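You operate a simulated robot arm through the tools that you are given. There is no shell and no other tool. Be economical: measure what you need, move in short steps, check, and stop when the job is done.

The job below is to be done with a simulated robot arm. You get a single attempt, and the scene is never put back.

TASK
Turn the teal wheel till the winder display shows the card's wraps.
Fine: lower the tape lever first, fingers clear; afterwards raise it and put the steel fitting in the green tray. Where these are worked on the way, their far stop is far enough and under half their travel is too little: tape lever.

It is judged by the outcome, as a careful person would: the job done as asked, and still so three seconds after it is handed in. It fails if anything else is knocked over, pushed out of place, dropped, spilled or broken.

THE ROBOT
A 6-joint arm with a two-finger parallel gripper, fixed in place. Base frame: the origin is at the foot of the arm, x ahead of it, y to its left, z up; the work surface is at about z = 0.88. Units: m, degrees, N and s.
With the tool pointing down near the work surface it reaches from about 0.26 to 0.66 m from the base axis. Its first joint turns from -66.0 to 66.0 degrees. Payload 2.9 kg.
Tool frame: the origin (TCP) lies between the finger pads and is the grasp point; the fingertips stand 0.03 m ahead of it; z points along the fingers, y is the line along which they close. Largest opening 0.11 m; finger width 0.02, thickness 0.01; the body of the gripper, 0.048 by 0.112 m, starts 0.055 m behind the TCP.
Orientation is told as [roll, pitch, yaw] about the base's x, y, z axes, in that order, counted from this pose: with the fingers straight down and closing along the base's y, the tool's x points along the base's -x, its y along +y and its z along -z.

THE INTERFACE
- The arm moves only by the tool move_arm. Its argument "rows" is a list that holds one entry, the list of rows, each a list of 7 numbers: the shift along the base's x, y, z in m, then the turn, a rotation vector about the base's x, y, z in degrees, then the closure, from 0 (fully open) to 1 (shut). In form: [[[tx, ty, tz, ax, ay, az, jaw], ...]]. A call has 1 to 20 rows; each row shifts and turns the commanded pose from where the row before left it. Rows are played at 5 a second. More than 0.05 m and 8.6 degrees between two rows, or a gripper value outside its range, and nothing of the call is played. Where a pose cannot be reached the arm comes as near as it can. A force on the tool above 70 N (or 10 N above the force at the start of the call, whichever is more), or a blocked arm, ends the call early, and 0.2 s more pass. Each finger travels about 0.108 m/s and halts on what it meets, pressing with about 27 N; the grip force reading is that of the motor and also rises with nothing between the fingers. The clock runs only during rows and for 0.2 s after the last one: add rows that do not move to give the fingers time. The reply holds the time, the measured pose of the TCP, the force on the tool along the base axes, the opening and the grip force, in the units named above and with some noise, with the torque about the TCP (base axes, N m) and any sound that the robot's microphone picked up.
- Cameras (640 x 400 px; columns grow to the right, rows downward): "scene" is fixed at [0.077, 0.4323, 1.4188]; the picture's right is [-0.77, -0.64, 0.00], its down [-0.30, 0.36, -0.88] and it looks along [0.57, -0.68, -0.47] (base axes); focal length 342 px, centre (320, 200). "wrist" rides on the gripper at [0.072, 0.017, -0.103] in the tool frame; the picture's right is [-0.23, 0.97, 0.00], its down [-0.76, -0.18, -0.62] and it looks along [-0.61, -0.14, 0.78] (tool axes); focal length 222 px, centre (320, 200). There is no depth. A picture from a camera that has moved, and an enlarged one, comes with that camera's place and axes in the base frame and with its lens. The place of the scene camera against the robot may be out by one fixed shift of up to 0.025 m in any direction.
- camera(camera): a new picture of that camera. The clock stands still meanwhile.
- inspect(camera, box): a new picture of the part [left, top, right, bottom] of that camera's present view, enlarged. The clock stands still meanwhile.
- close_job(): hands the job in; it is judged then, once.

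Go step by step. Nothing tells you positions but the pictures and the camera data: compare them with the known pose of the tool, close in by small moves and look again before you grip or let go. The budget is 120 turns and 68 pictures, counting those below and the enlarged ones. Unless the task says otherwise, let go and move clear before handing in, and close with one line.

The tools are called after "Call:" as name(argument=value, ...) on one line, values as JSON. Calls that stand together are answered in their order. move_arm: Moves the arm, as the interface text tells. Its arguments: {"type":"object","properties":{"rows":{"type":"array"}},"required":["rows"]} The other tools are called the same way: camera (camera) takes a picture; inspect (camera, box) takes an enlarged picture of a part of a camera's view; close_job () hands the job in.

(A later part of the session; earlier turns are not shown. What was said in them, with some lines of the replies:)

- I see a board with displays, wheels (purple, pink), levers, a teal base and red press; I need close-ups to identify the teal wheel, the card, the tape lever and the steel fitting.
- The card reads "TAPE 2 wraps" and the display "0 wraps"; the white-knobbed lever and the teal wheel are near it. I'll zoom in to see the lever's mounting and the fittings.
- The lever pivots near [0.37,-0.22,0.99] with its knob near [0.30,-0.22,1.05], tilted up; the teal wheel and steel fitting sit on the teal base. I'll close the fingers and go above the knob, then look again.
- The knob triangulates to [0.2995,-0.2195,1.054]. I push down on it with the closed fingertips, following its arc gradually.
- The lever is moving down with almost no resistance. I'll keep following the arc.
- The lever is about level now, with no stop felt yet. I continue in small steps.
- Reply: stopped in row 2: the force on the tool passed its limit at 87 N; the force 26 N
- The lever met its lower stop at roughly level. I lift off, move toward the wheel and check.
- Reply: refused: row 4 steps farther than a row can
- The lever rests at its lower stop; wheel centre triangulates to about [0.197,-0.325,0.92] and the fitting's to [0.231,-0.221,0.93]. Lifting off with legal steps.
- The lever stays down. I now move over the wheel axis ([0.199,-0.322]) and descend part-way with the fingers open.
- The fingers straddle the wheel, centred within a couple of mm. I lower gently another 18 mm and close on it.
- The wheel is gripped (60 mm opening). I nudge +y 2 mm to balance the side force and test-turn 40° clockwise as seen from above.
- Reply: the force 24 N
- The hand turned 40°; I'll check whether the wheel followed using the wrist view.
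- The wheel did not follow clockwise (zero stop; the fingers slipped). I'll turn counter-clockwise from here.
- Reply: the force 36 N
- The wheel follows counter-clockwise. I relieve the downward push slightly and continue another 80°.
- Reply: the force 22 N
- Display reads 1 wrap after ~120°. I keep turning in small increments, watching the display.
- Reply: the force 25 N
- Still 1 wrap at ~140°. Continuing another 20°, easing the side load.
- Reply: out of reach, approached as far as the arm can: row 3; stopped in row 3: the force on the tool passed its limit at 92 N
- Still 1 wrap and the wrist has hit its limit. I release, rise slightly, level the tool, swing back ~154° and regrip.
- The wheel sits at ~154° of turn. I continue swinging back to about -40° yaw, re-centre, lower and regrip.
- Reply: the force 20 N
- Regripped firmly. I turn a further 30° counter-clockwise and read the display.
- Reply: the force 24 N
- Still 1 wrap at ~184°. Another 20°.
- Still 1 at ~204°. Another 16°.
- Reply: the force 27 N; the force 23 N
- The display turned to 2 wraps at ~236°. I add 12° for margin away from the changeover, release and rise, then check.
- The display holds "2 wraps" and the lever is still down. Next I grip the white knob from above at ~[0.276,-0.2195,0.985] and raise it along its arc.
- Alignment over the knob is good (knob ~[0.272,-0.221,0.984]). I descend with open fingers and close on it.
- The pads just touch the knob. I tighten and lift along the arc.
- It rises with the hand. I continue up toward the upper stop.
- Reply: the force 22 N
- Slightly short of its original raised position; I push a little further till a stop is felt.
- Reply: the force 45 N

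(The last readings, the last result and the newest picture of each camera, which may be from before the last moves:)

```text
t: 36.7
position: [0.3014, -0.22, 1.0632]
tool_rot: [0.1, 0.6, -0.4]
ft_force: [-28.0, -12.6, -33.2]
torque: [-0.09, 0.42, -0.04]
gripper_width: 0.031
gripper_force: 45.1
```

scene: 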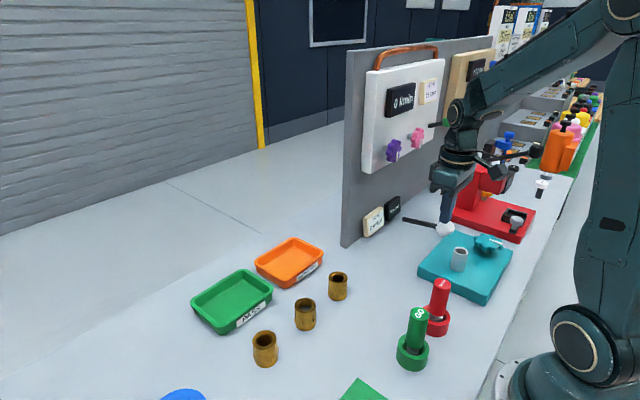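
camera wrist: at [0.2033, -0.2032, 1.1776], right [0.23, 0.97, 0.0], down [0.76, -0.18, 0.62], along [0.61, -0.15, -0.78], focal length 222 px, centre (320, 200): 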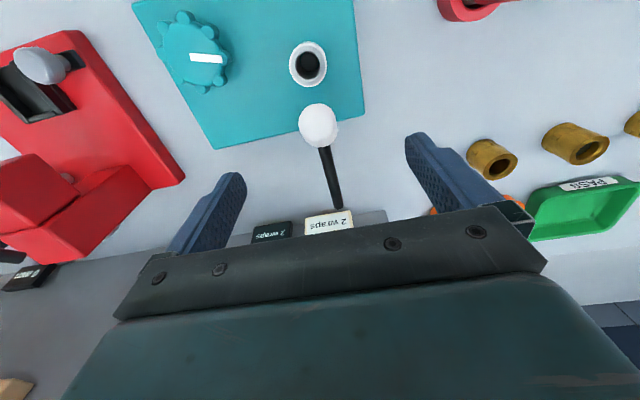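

The force is building at the upper stop. I release and rise clear, then check the lever.

Call:
move_arm(rows=[[[-0.002, 0, -0.001, 0, 0, 0, 0.8], [0, 0, 0, 0, 0, 0, 0.4], [0, 0, 0, 0, 0, 0, 0], [0, 0, 0, 0, 0, 0, 0], [0, 0, 0.04, 0, 0, 0, 0], [0, 0, 0.04, 0, 0, 0, 0], [0, 0, 0, 0, 0, 0, 0]]])

Call:
camera(camera="wrist")

Call:
inspect(camera="scene", box=[355, 170, 515, 270])

```text
t: 38.3
position: [0.3041, -0.2203, 1.1451]
tool_rot: [-0.1, 0.0, -0.1]
ft_force: [0.6, 0.2, -0.1]
torque: [0.01, 0.02, -0.01]
gripper_width: 0.11
gripper_force: 0.2
```

```text
26 pictures are left
camera wrist: at [0.2312, -0.2038, 1.2494], right [0.23, 0.97, 0.0], down [0.76, -0.18, 0.62], along [0.61, -0.15, -0.78], focal length 222 px, centre (320, 200)
```

wrist: 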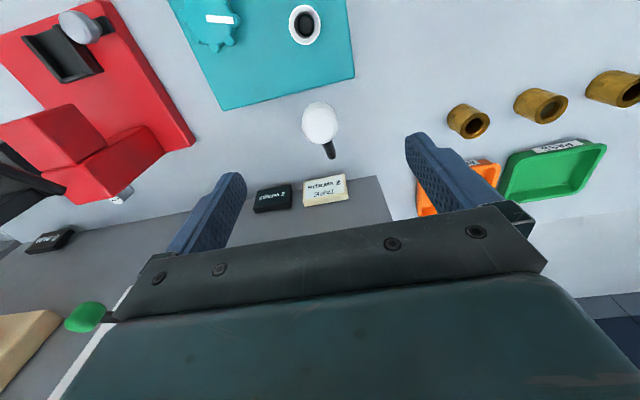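

```text
4.00 times, centred on (435, 220) of scene
camera zoom: at [0.077, 0.4323, 1.4188], right [-0.77, -0.64, 0.0], down [-0.3, 0.36, -0.88], along [0.57, -0.68, -0.47], focal length 1368 px, centre (-140, 120)
```

zoom: 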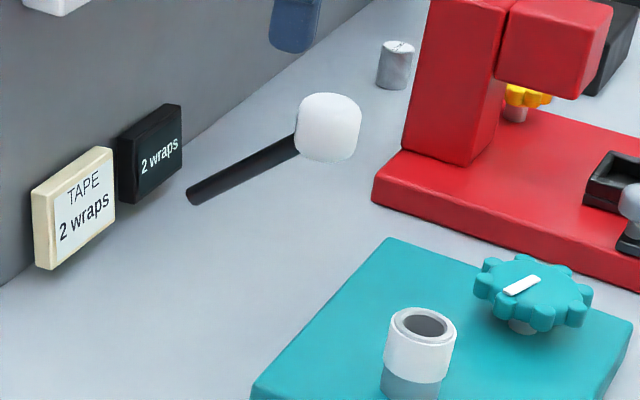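

The lever is back at its original raised position and the display still reads 2 wraps. Next I go above the steel fitting ([0.229,-0.221], top ~0.955) and look before gripping.

Call:
move_arm(rows=[[[-0.038, 0, 0, 0, 0, 0, 0], [-0.037, -0.001, 0, 0, 0, 0, 0], [0, 0, -0.04, 0, 0, 0, 0], [0, 0, -0.04, 0, 0, 0, 0], [0, 0, -0.035, 0, 0, 0, 0], [0, 0, 0, 0, 0, 0, 0]]])

Call:
camera(camera="wrist")

Call:
inspect(camera="scene", box=[375, 170, 535, 270])

```text
t: 39.7
position: [0.2279, -0.2212, 1.0299]
tool_rot: [-0.1, 0.1, -0.2]
ft_force: [-0.3, -0.1, 0.2]
torque: [0.03, 0.01, -0.02]
gripper_width: 0.1099
gripper_force: 0.0
```

```text
24 pictures are left
camera wrist: at [0.1549, -0.2055, 1.1342], right [0.23, 0.97, 0.0], down [0.76, -0.18, 0.62], along [0.61, -0.15, -0.78], focal length 222 px, centre (320, 200)
```

wrist: 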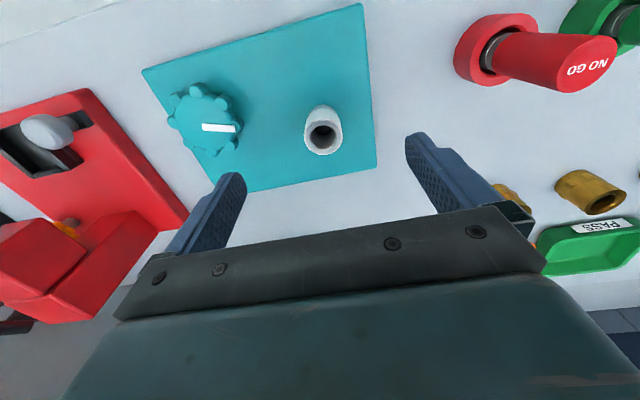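

```text
4.00 times, centred on (455, 220) of scene
camera zoom: at [0.077, 0.4323, 1.4188], right [-0.77, -0.64, 0.0], down [-0.3, 0.36, -0.88], along [0.57, -0.68, -0.47], focal length 1368 px, centre (-220, 120)
```

zoom: 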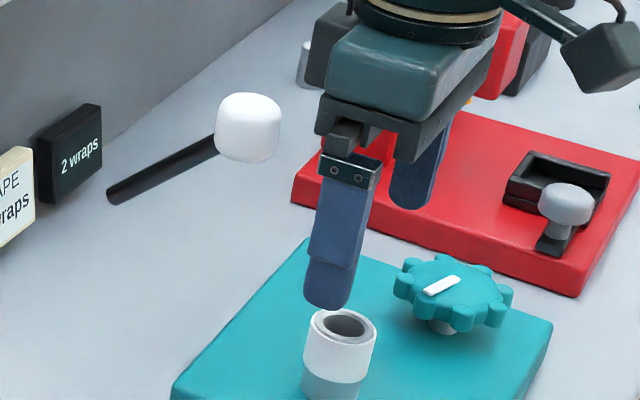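

Aligned with the fitting. I half-close the fingers (to stay clear of the wheel), descend and grip.

Call:
move_arm(rows=[[[0.001, -0.0005, 0, 0, 0, 0, 0.38], [0, 0, 0, 0, 0, 0, 0.38], [0, 0, -0.03, 0, 0, 0, 0.38], [0, 0, -0.03, 0, 0, 0, 0.38], [0, 0, -0.015, 0, 0, 0, 0.38], [0, 0, -0.009, 0, 0, 0, 0.38], [0, 0, 0, 0, 0, 0, 0.38]]])

Call:
inspect(camera="scene", box=[375, 190, 535, 290])

Call:
camera(camera="wrist")

```text
t: 41.3
position: [0.229, -0.2224, 0.9449]
tool_rot: [-0.1, 0.0, -0.2]
ft_force: [0.1, -0.3, -0.1]
torque: [0.01, -0.02, 0.0]
gripper_width: 0.0681
gripper_force: 0.1
```

```text
4.00 times, centred on (455, 240) of scene
camera zoom: at [0.077, 0.4323, 1.4188], right [-0.77, -0.64, 0.0], down [-0.3, 0.36, -0.88], along [0.57, -0.68, -0.47], focal length 1368 px, centre (-220, 40)
```

zoom: 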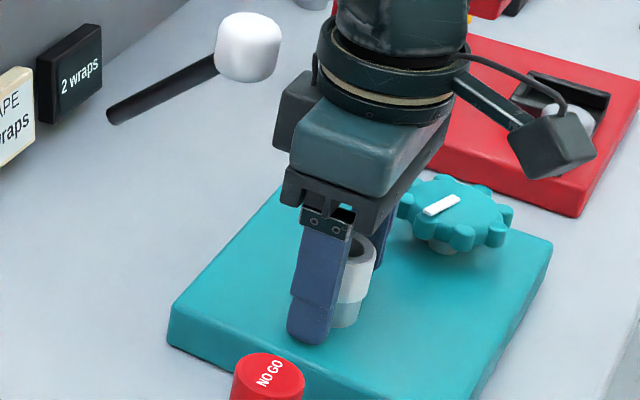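

```text
21 pictures are left
camera wrist: at [0.1563, -0.2052, 1.0487], right [0.23, 0.97, 0.0], down [0.76, -0.18, 0.62], along [0.61, -0.15, -0.78], focal length 222 px, centre (320, 200)
```

wrist: 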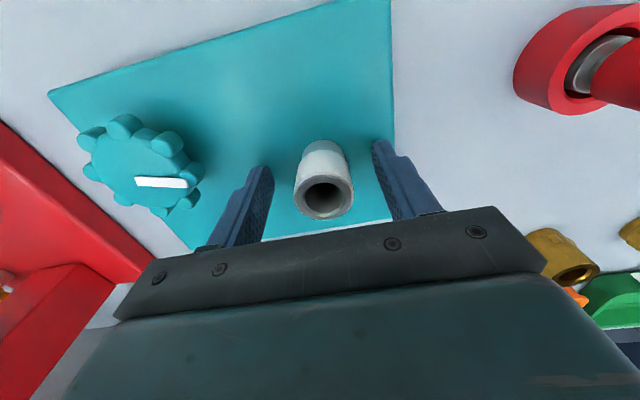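

Fitting centred between the pads. I close and lift straight up.

Call:
move_arm(rows=[[[0, 0, 0, 0, 0, 0, 0.6], [0, 0, 0, 0, 0, 0, 0.85], [0, 0, 0, 0, 0, 0, 0.85], [0, 0, 0, 0, 0, 0, 0.85], [0, 0, 0.01, 0, 0, 0, 0.85], [0, 0, 0.03, 0, 0, 0, 0.85], [0, 0, 0, 0, 0, 0, 0.85]]])

Call:
inspect(camera="scene", box=[375, 190, 535, 290])

```text
t: 42.9
position: [0.2314, -0.2225, 0.9864]
tool_rot: [-0.1, 0.0, -0.2]
ft_force: [-0.8, -0.2, 0.2]
torque: [0.05, -0.02, 0.02]
gripper_width: 0.0292
gripper_force: 27.0
```

```text
4.00 times, centred on (455, 240) of scene
camera zoom: at [0.077, 0.4323, 1.4188], right [-0.77, -0.64, 0.0], down [-0.3, 0.36, -0.88], along [0.57, -0.68, -0.47], focal length 1368 px, centre (-220, 40)
```

zoom: 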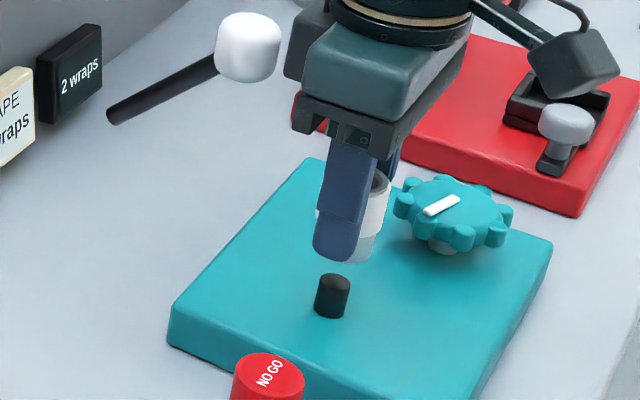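

The fitting came off its post cleanly. I lift high and carry it toward the green tray (~[0.547,0.173]).

Call:
move_arm(rows=[[[0, 0, 0.04, 0, 0, 0, 0.85], [0, 0, 0.045, 0, 0, 0, 0.85], [0, 0, 0.045, 0, 0, 0, 0.85], [0, 0.045, 0, 0, 0, 0, 0.85], [0, 0.045, 0, 0, 0, 0, 0.85], [0, 0.045, 0, 0, 0, 0, 0.85], [0.02, 0.04, 0, 0, 0, 0, 0.85], [0.02, 0.04, 0, 0, 0, 0, 0.85], [0.02, 0.04, 0, 0, 0, 0, 0.85], [0.02, 0.04, 0, 0, 0, 0, 0.85], [0.02, 0.04, 0, 0, 0, 0, 0.85], [0.025, 0.035, 0, 0, 0, 0, 0.85], [0.04, 0.02, 0, 0, 0, 0, 0.85], [0.045, 0, 0, 0, 0, 0, 0.85], [0, 0, 0, 0, 0, 0, 0.85]]])

Call:
camera(camera="wrist")

Call:
camera(camera="scene")

```text
t: 46.1
position: [0.4408, 0.1699, 1.1157]
tool_rot: [0.0, 0.1, -0.2]
ft_force: [1.1, 0.1, -0.5]
torque: [0.02, 0.01, 0.0]
gripper_width: 0.0293
gripper_force: 27.2
```

```text
19 pictures are left
camera wrist: at [0.3679, 0.1868, 1.2194], right [0.23, 0.97, 0.0], down [0.76, -0.18, 0.62], along [0.61, -0.15, -0.78], focal length 222 px, centre (320, 200)
```

wrist: 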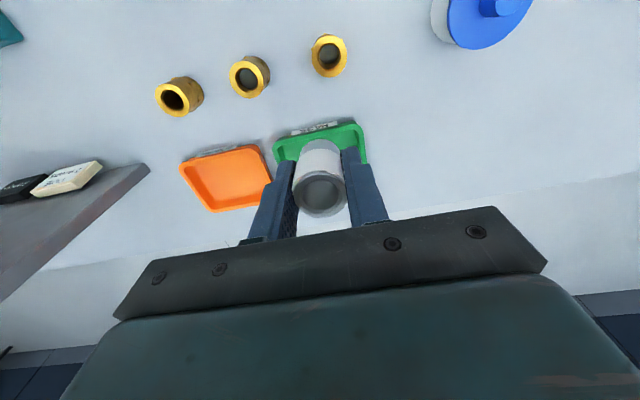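

```text
18 pictures are left
```

scene: 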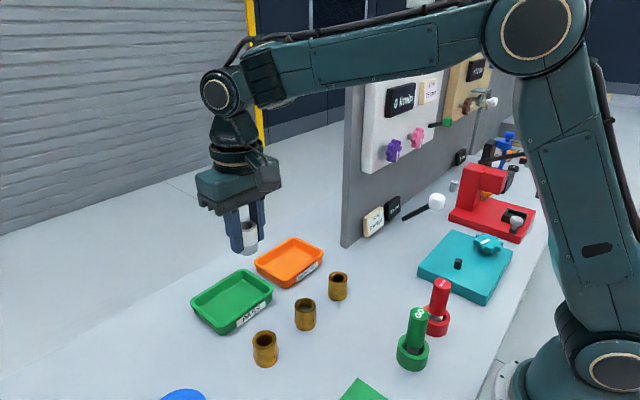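

The tray spans about x 0.49–0.60, y 0.084–0.215, centre [0.542,0.15]. I move over it and descend part-way.

Call:
move_arm(rows=[[[0.045, -0.01, 0, 0, 0, 0, 0.85], [0.045, -0.01, 0, 0, 0, 0, 0.85], [0.011, 0, 0, 0, 0, 0, 0.85], [0, 0, -0.045, 0, 0, 0, 0.85], [0, 0, -0.045, 0, 0, 0, 0.85], [0, 0, -0.03, 0, 0, 0, 0.85], [0, 0, 0, 0, 0, 0, 0.85]]])

Call:
camera(camera="wrist")

Call:
inspect(camera="scene", box=[160, 220, 320, 320])

```text
t: 47.7
position: [0.5406, 0.149, 0.9979]
tool_rot: [-0.1, 0.0, -0.2]
ft_force: [0.5, 0.1, -0.9]
torque: [0.01, 0.0, 0.0]
gripper_width: 0.0294
gripper_force: 27.1
```

```text
17 pictures are left
camera wrist: at [0.4676, 0.1667, 1.1009], right [0.23, 0.97, 0.0], down [0.76, -0.18, 0.62], along [0.61, -0.15, -0.78], focal length 222 px, centre (320, 200)
```

wrist: 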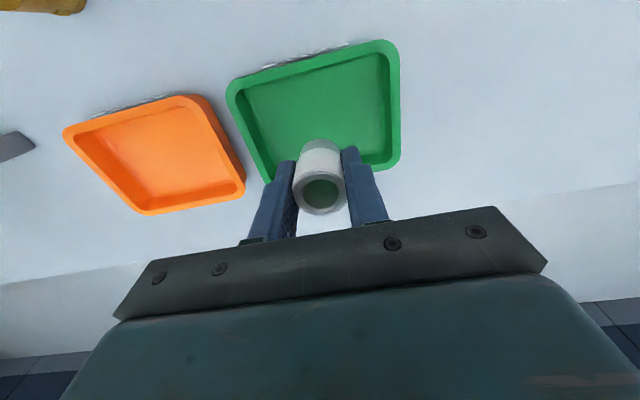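

```text
4.00 times, centred on (240, 270) of scene
camera zoom: at [0.077, 0.4323, 1.4188], right [-0.77, -0.64, 0.0], down [-0.3, 0.36, -0.88], along [0.57, -0.68, -0.47], focal length 1368 px, centre (640, -80)
```

zoom: 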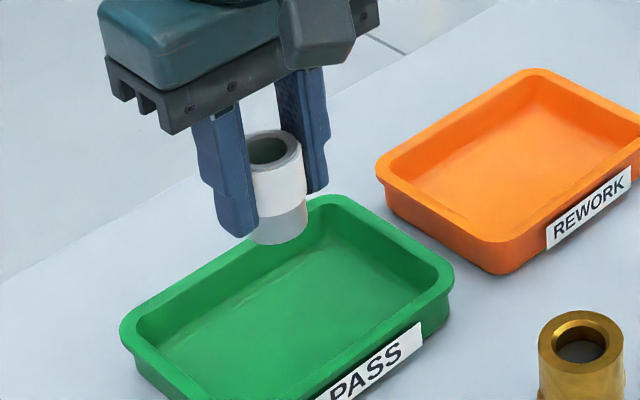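

The gripper is right over the tray centre. I lower gently until contact.

Call:
move_arm(rows=[[[0.002, 0.001, -0.03, 0, 0, 0, 0.85], [0, 0, -0.025, 0, 0, 0, 0.85], [0, 0, -0.006, 0, 0, 0, 0.85], [0, 0, -0.004, 0, 0, 0, 0.85], [0, 0, 0, 0, 0, 0, 0.85]]])

Call:
inspect(camera="scene", box=[160, 240, 320, 340])

```text
t: 48.9
position: [0.5432, 0.1499, 0.9332]
tool_rot: [-0.1, 0.0, -0.2]
ft_force: [0.2, -0.4, -0.4]
torque: [-0.01, 0.01, 0.01]
gripper_width: 0.0295
gripper_force: 26.8
```

```text
4.00 times, centred on (240, 290) of scene
camera zoom: at [0.077, 0.4323, 1.4188], right [-0.77, -0.64, 0.0], down [-0.3, 0.36, -0.88], along [0.57, -0.68, -0.47], focal length 1368 px, centre (640, -160)
```

zoom: 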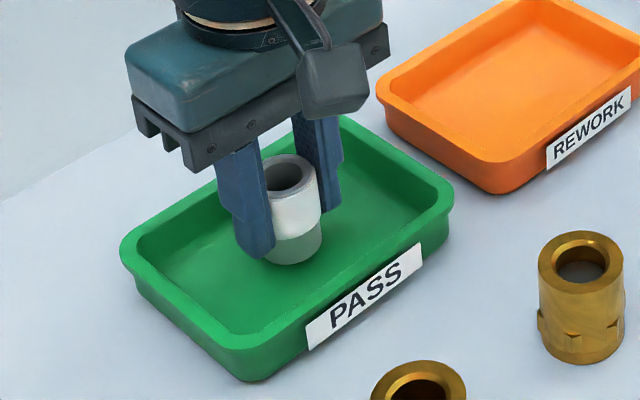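

Call:
move_arm(rows=[[[0, 0, -0.003, 0, 0, 0, 0.85], [0, 0, -0.003, 0, 0, 0, 0.85], [0, 0, 0, 0, 0, 0, 0.85]]])

```text
t: 49.7
position: [0.543, 0.1496, 0.9245]
tool_rot: [-0.1, 0.0, -0.2]
ft_force: [-0.5, 0.4, -0.2]
torque: [0.03, 0.0, -0.05]
gripper_width: 0.0294
gripper_force: 26.4
```

No contact yet; I go lower in 2 mm steps.

Call:
move_arm(rows=[[[0, 0, -0.002, 0, 0, 0, 0.85], [0, 0, -0.002, 0, 0, 0, 0.85], [0, 0, 0, 0, 0, 0, 0.85]]])

Call:
inspect(camera="scene", box=[190, 260, 290, 322])

```text
t: 50.5
position: [0.5438, 0.149, 0.9238]
tool_rot: [0.0, -0.2, -0.2]
ft_force: [-4.6, 1.5, 24.6]
torque: [0.3, 0.03, 0.02]
gripper_width: 0.0294
gripper_force: 27.0
```

```text
6.40 times, centred on (240, 291) of scene
camera zoom: at [0.0766, 0.4323, 1.4189], right [-0.77, -0.64, 0.0], down [-0.3, 0.36, -0.88], along [0.57, -0.68, -0.47], focal length 2189 px, centre (832, -382)
```

zoom: 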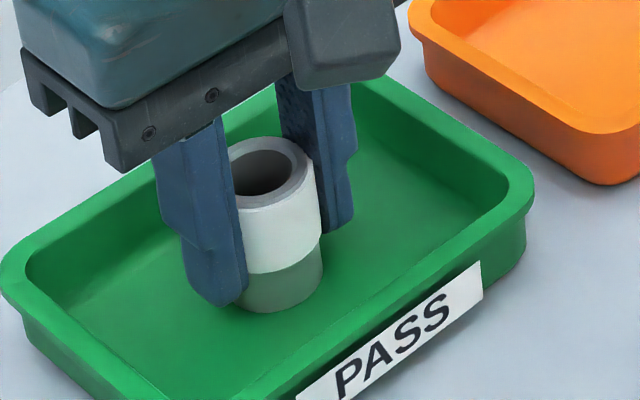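

The fitting stands on the tray floor. I relieve the push, open moderately, and lift straight up.

Call:
move_arm(rows=[[[0, 0, 0.0015, 0, 0, 0, 0.85], [0, 0, 0, 0, 0, 0, 0.7], [0, 0, 0, 0, 0, 0, 0.45], [0, 0, 0, 0, 0, 0, 0.45], [0, 0, 0.02, 0, 0, 0, 0.45], [0, 0, 0.04, 0, 0, 0, 0.45], [0, 0, 0.045, 0, 0, 0, 0.45], [0, 0, 0.045, 0, 0, 0, 0.45], [-0.04, 0, 0.02, 0, 0, 0, 0.45], [-0.04, 0, 0.02, 0, 0, 0, 0.45], [0, 0, 0, 0, 0, 0, 0.45]]])

Call:
camera(camera="scene")

Call:
inspect(camera="scene", box=[355, 170, 515, 270])

```text
t: 52.9
position: [0.4625, 0.1489, 1.1135]
tool_rot: [-0.1, 0.0, -0.1]
ft_force: [0.5, 1.1, 0.3]
torque: [0.02, 0.01, 0.0]
gripper_width: 0.0605
gripper_force: 0.1
```

```text
13 pictures are left
```

scene: 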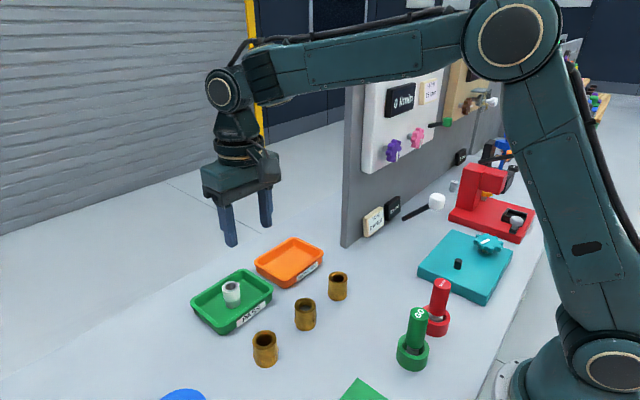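

```text
4.00 times, centred on (435, 220) of scene
camera zoom: at [0.077, 0.4323, 1.4188], right [-0.77, -0.64, 0.0], down [-0.3, 0.36, -0.88], along [0.57, -0.68, -0.47], focal length 1368 px, centre (-140, 120)
```

zoom: 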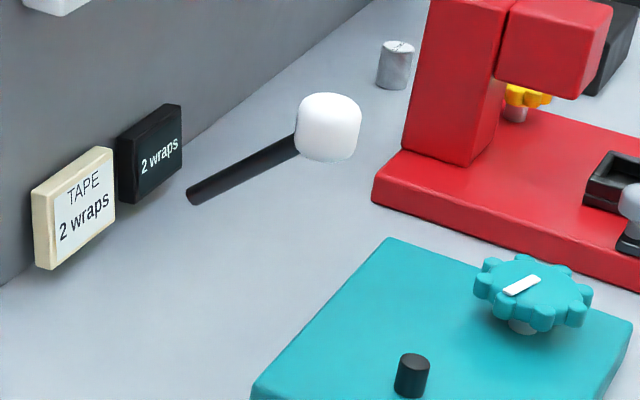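

The fitting stands in the green tray, the lever is raised, the display reads 2 wraps and the arm is clear, so I hand in.

Call:
close_job()

```text
The job is handed in.
```

The winder display shows 2 wraps, matching the card; the tape lever was lowered first and is now raised again, and the steel fitting is standing in the green tray.
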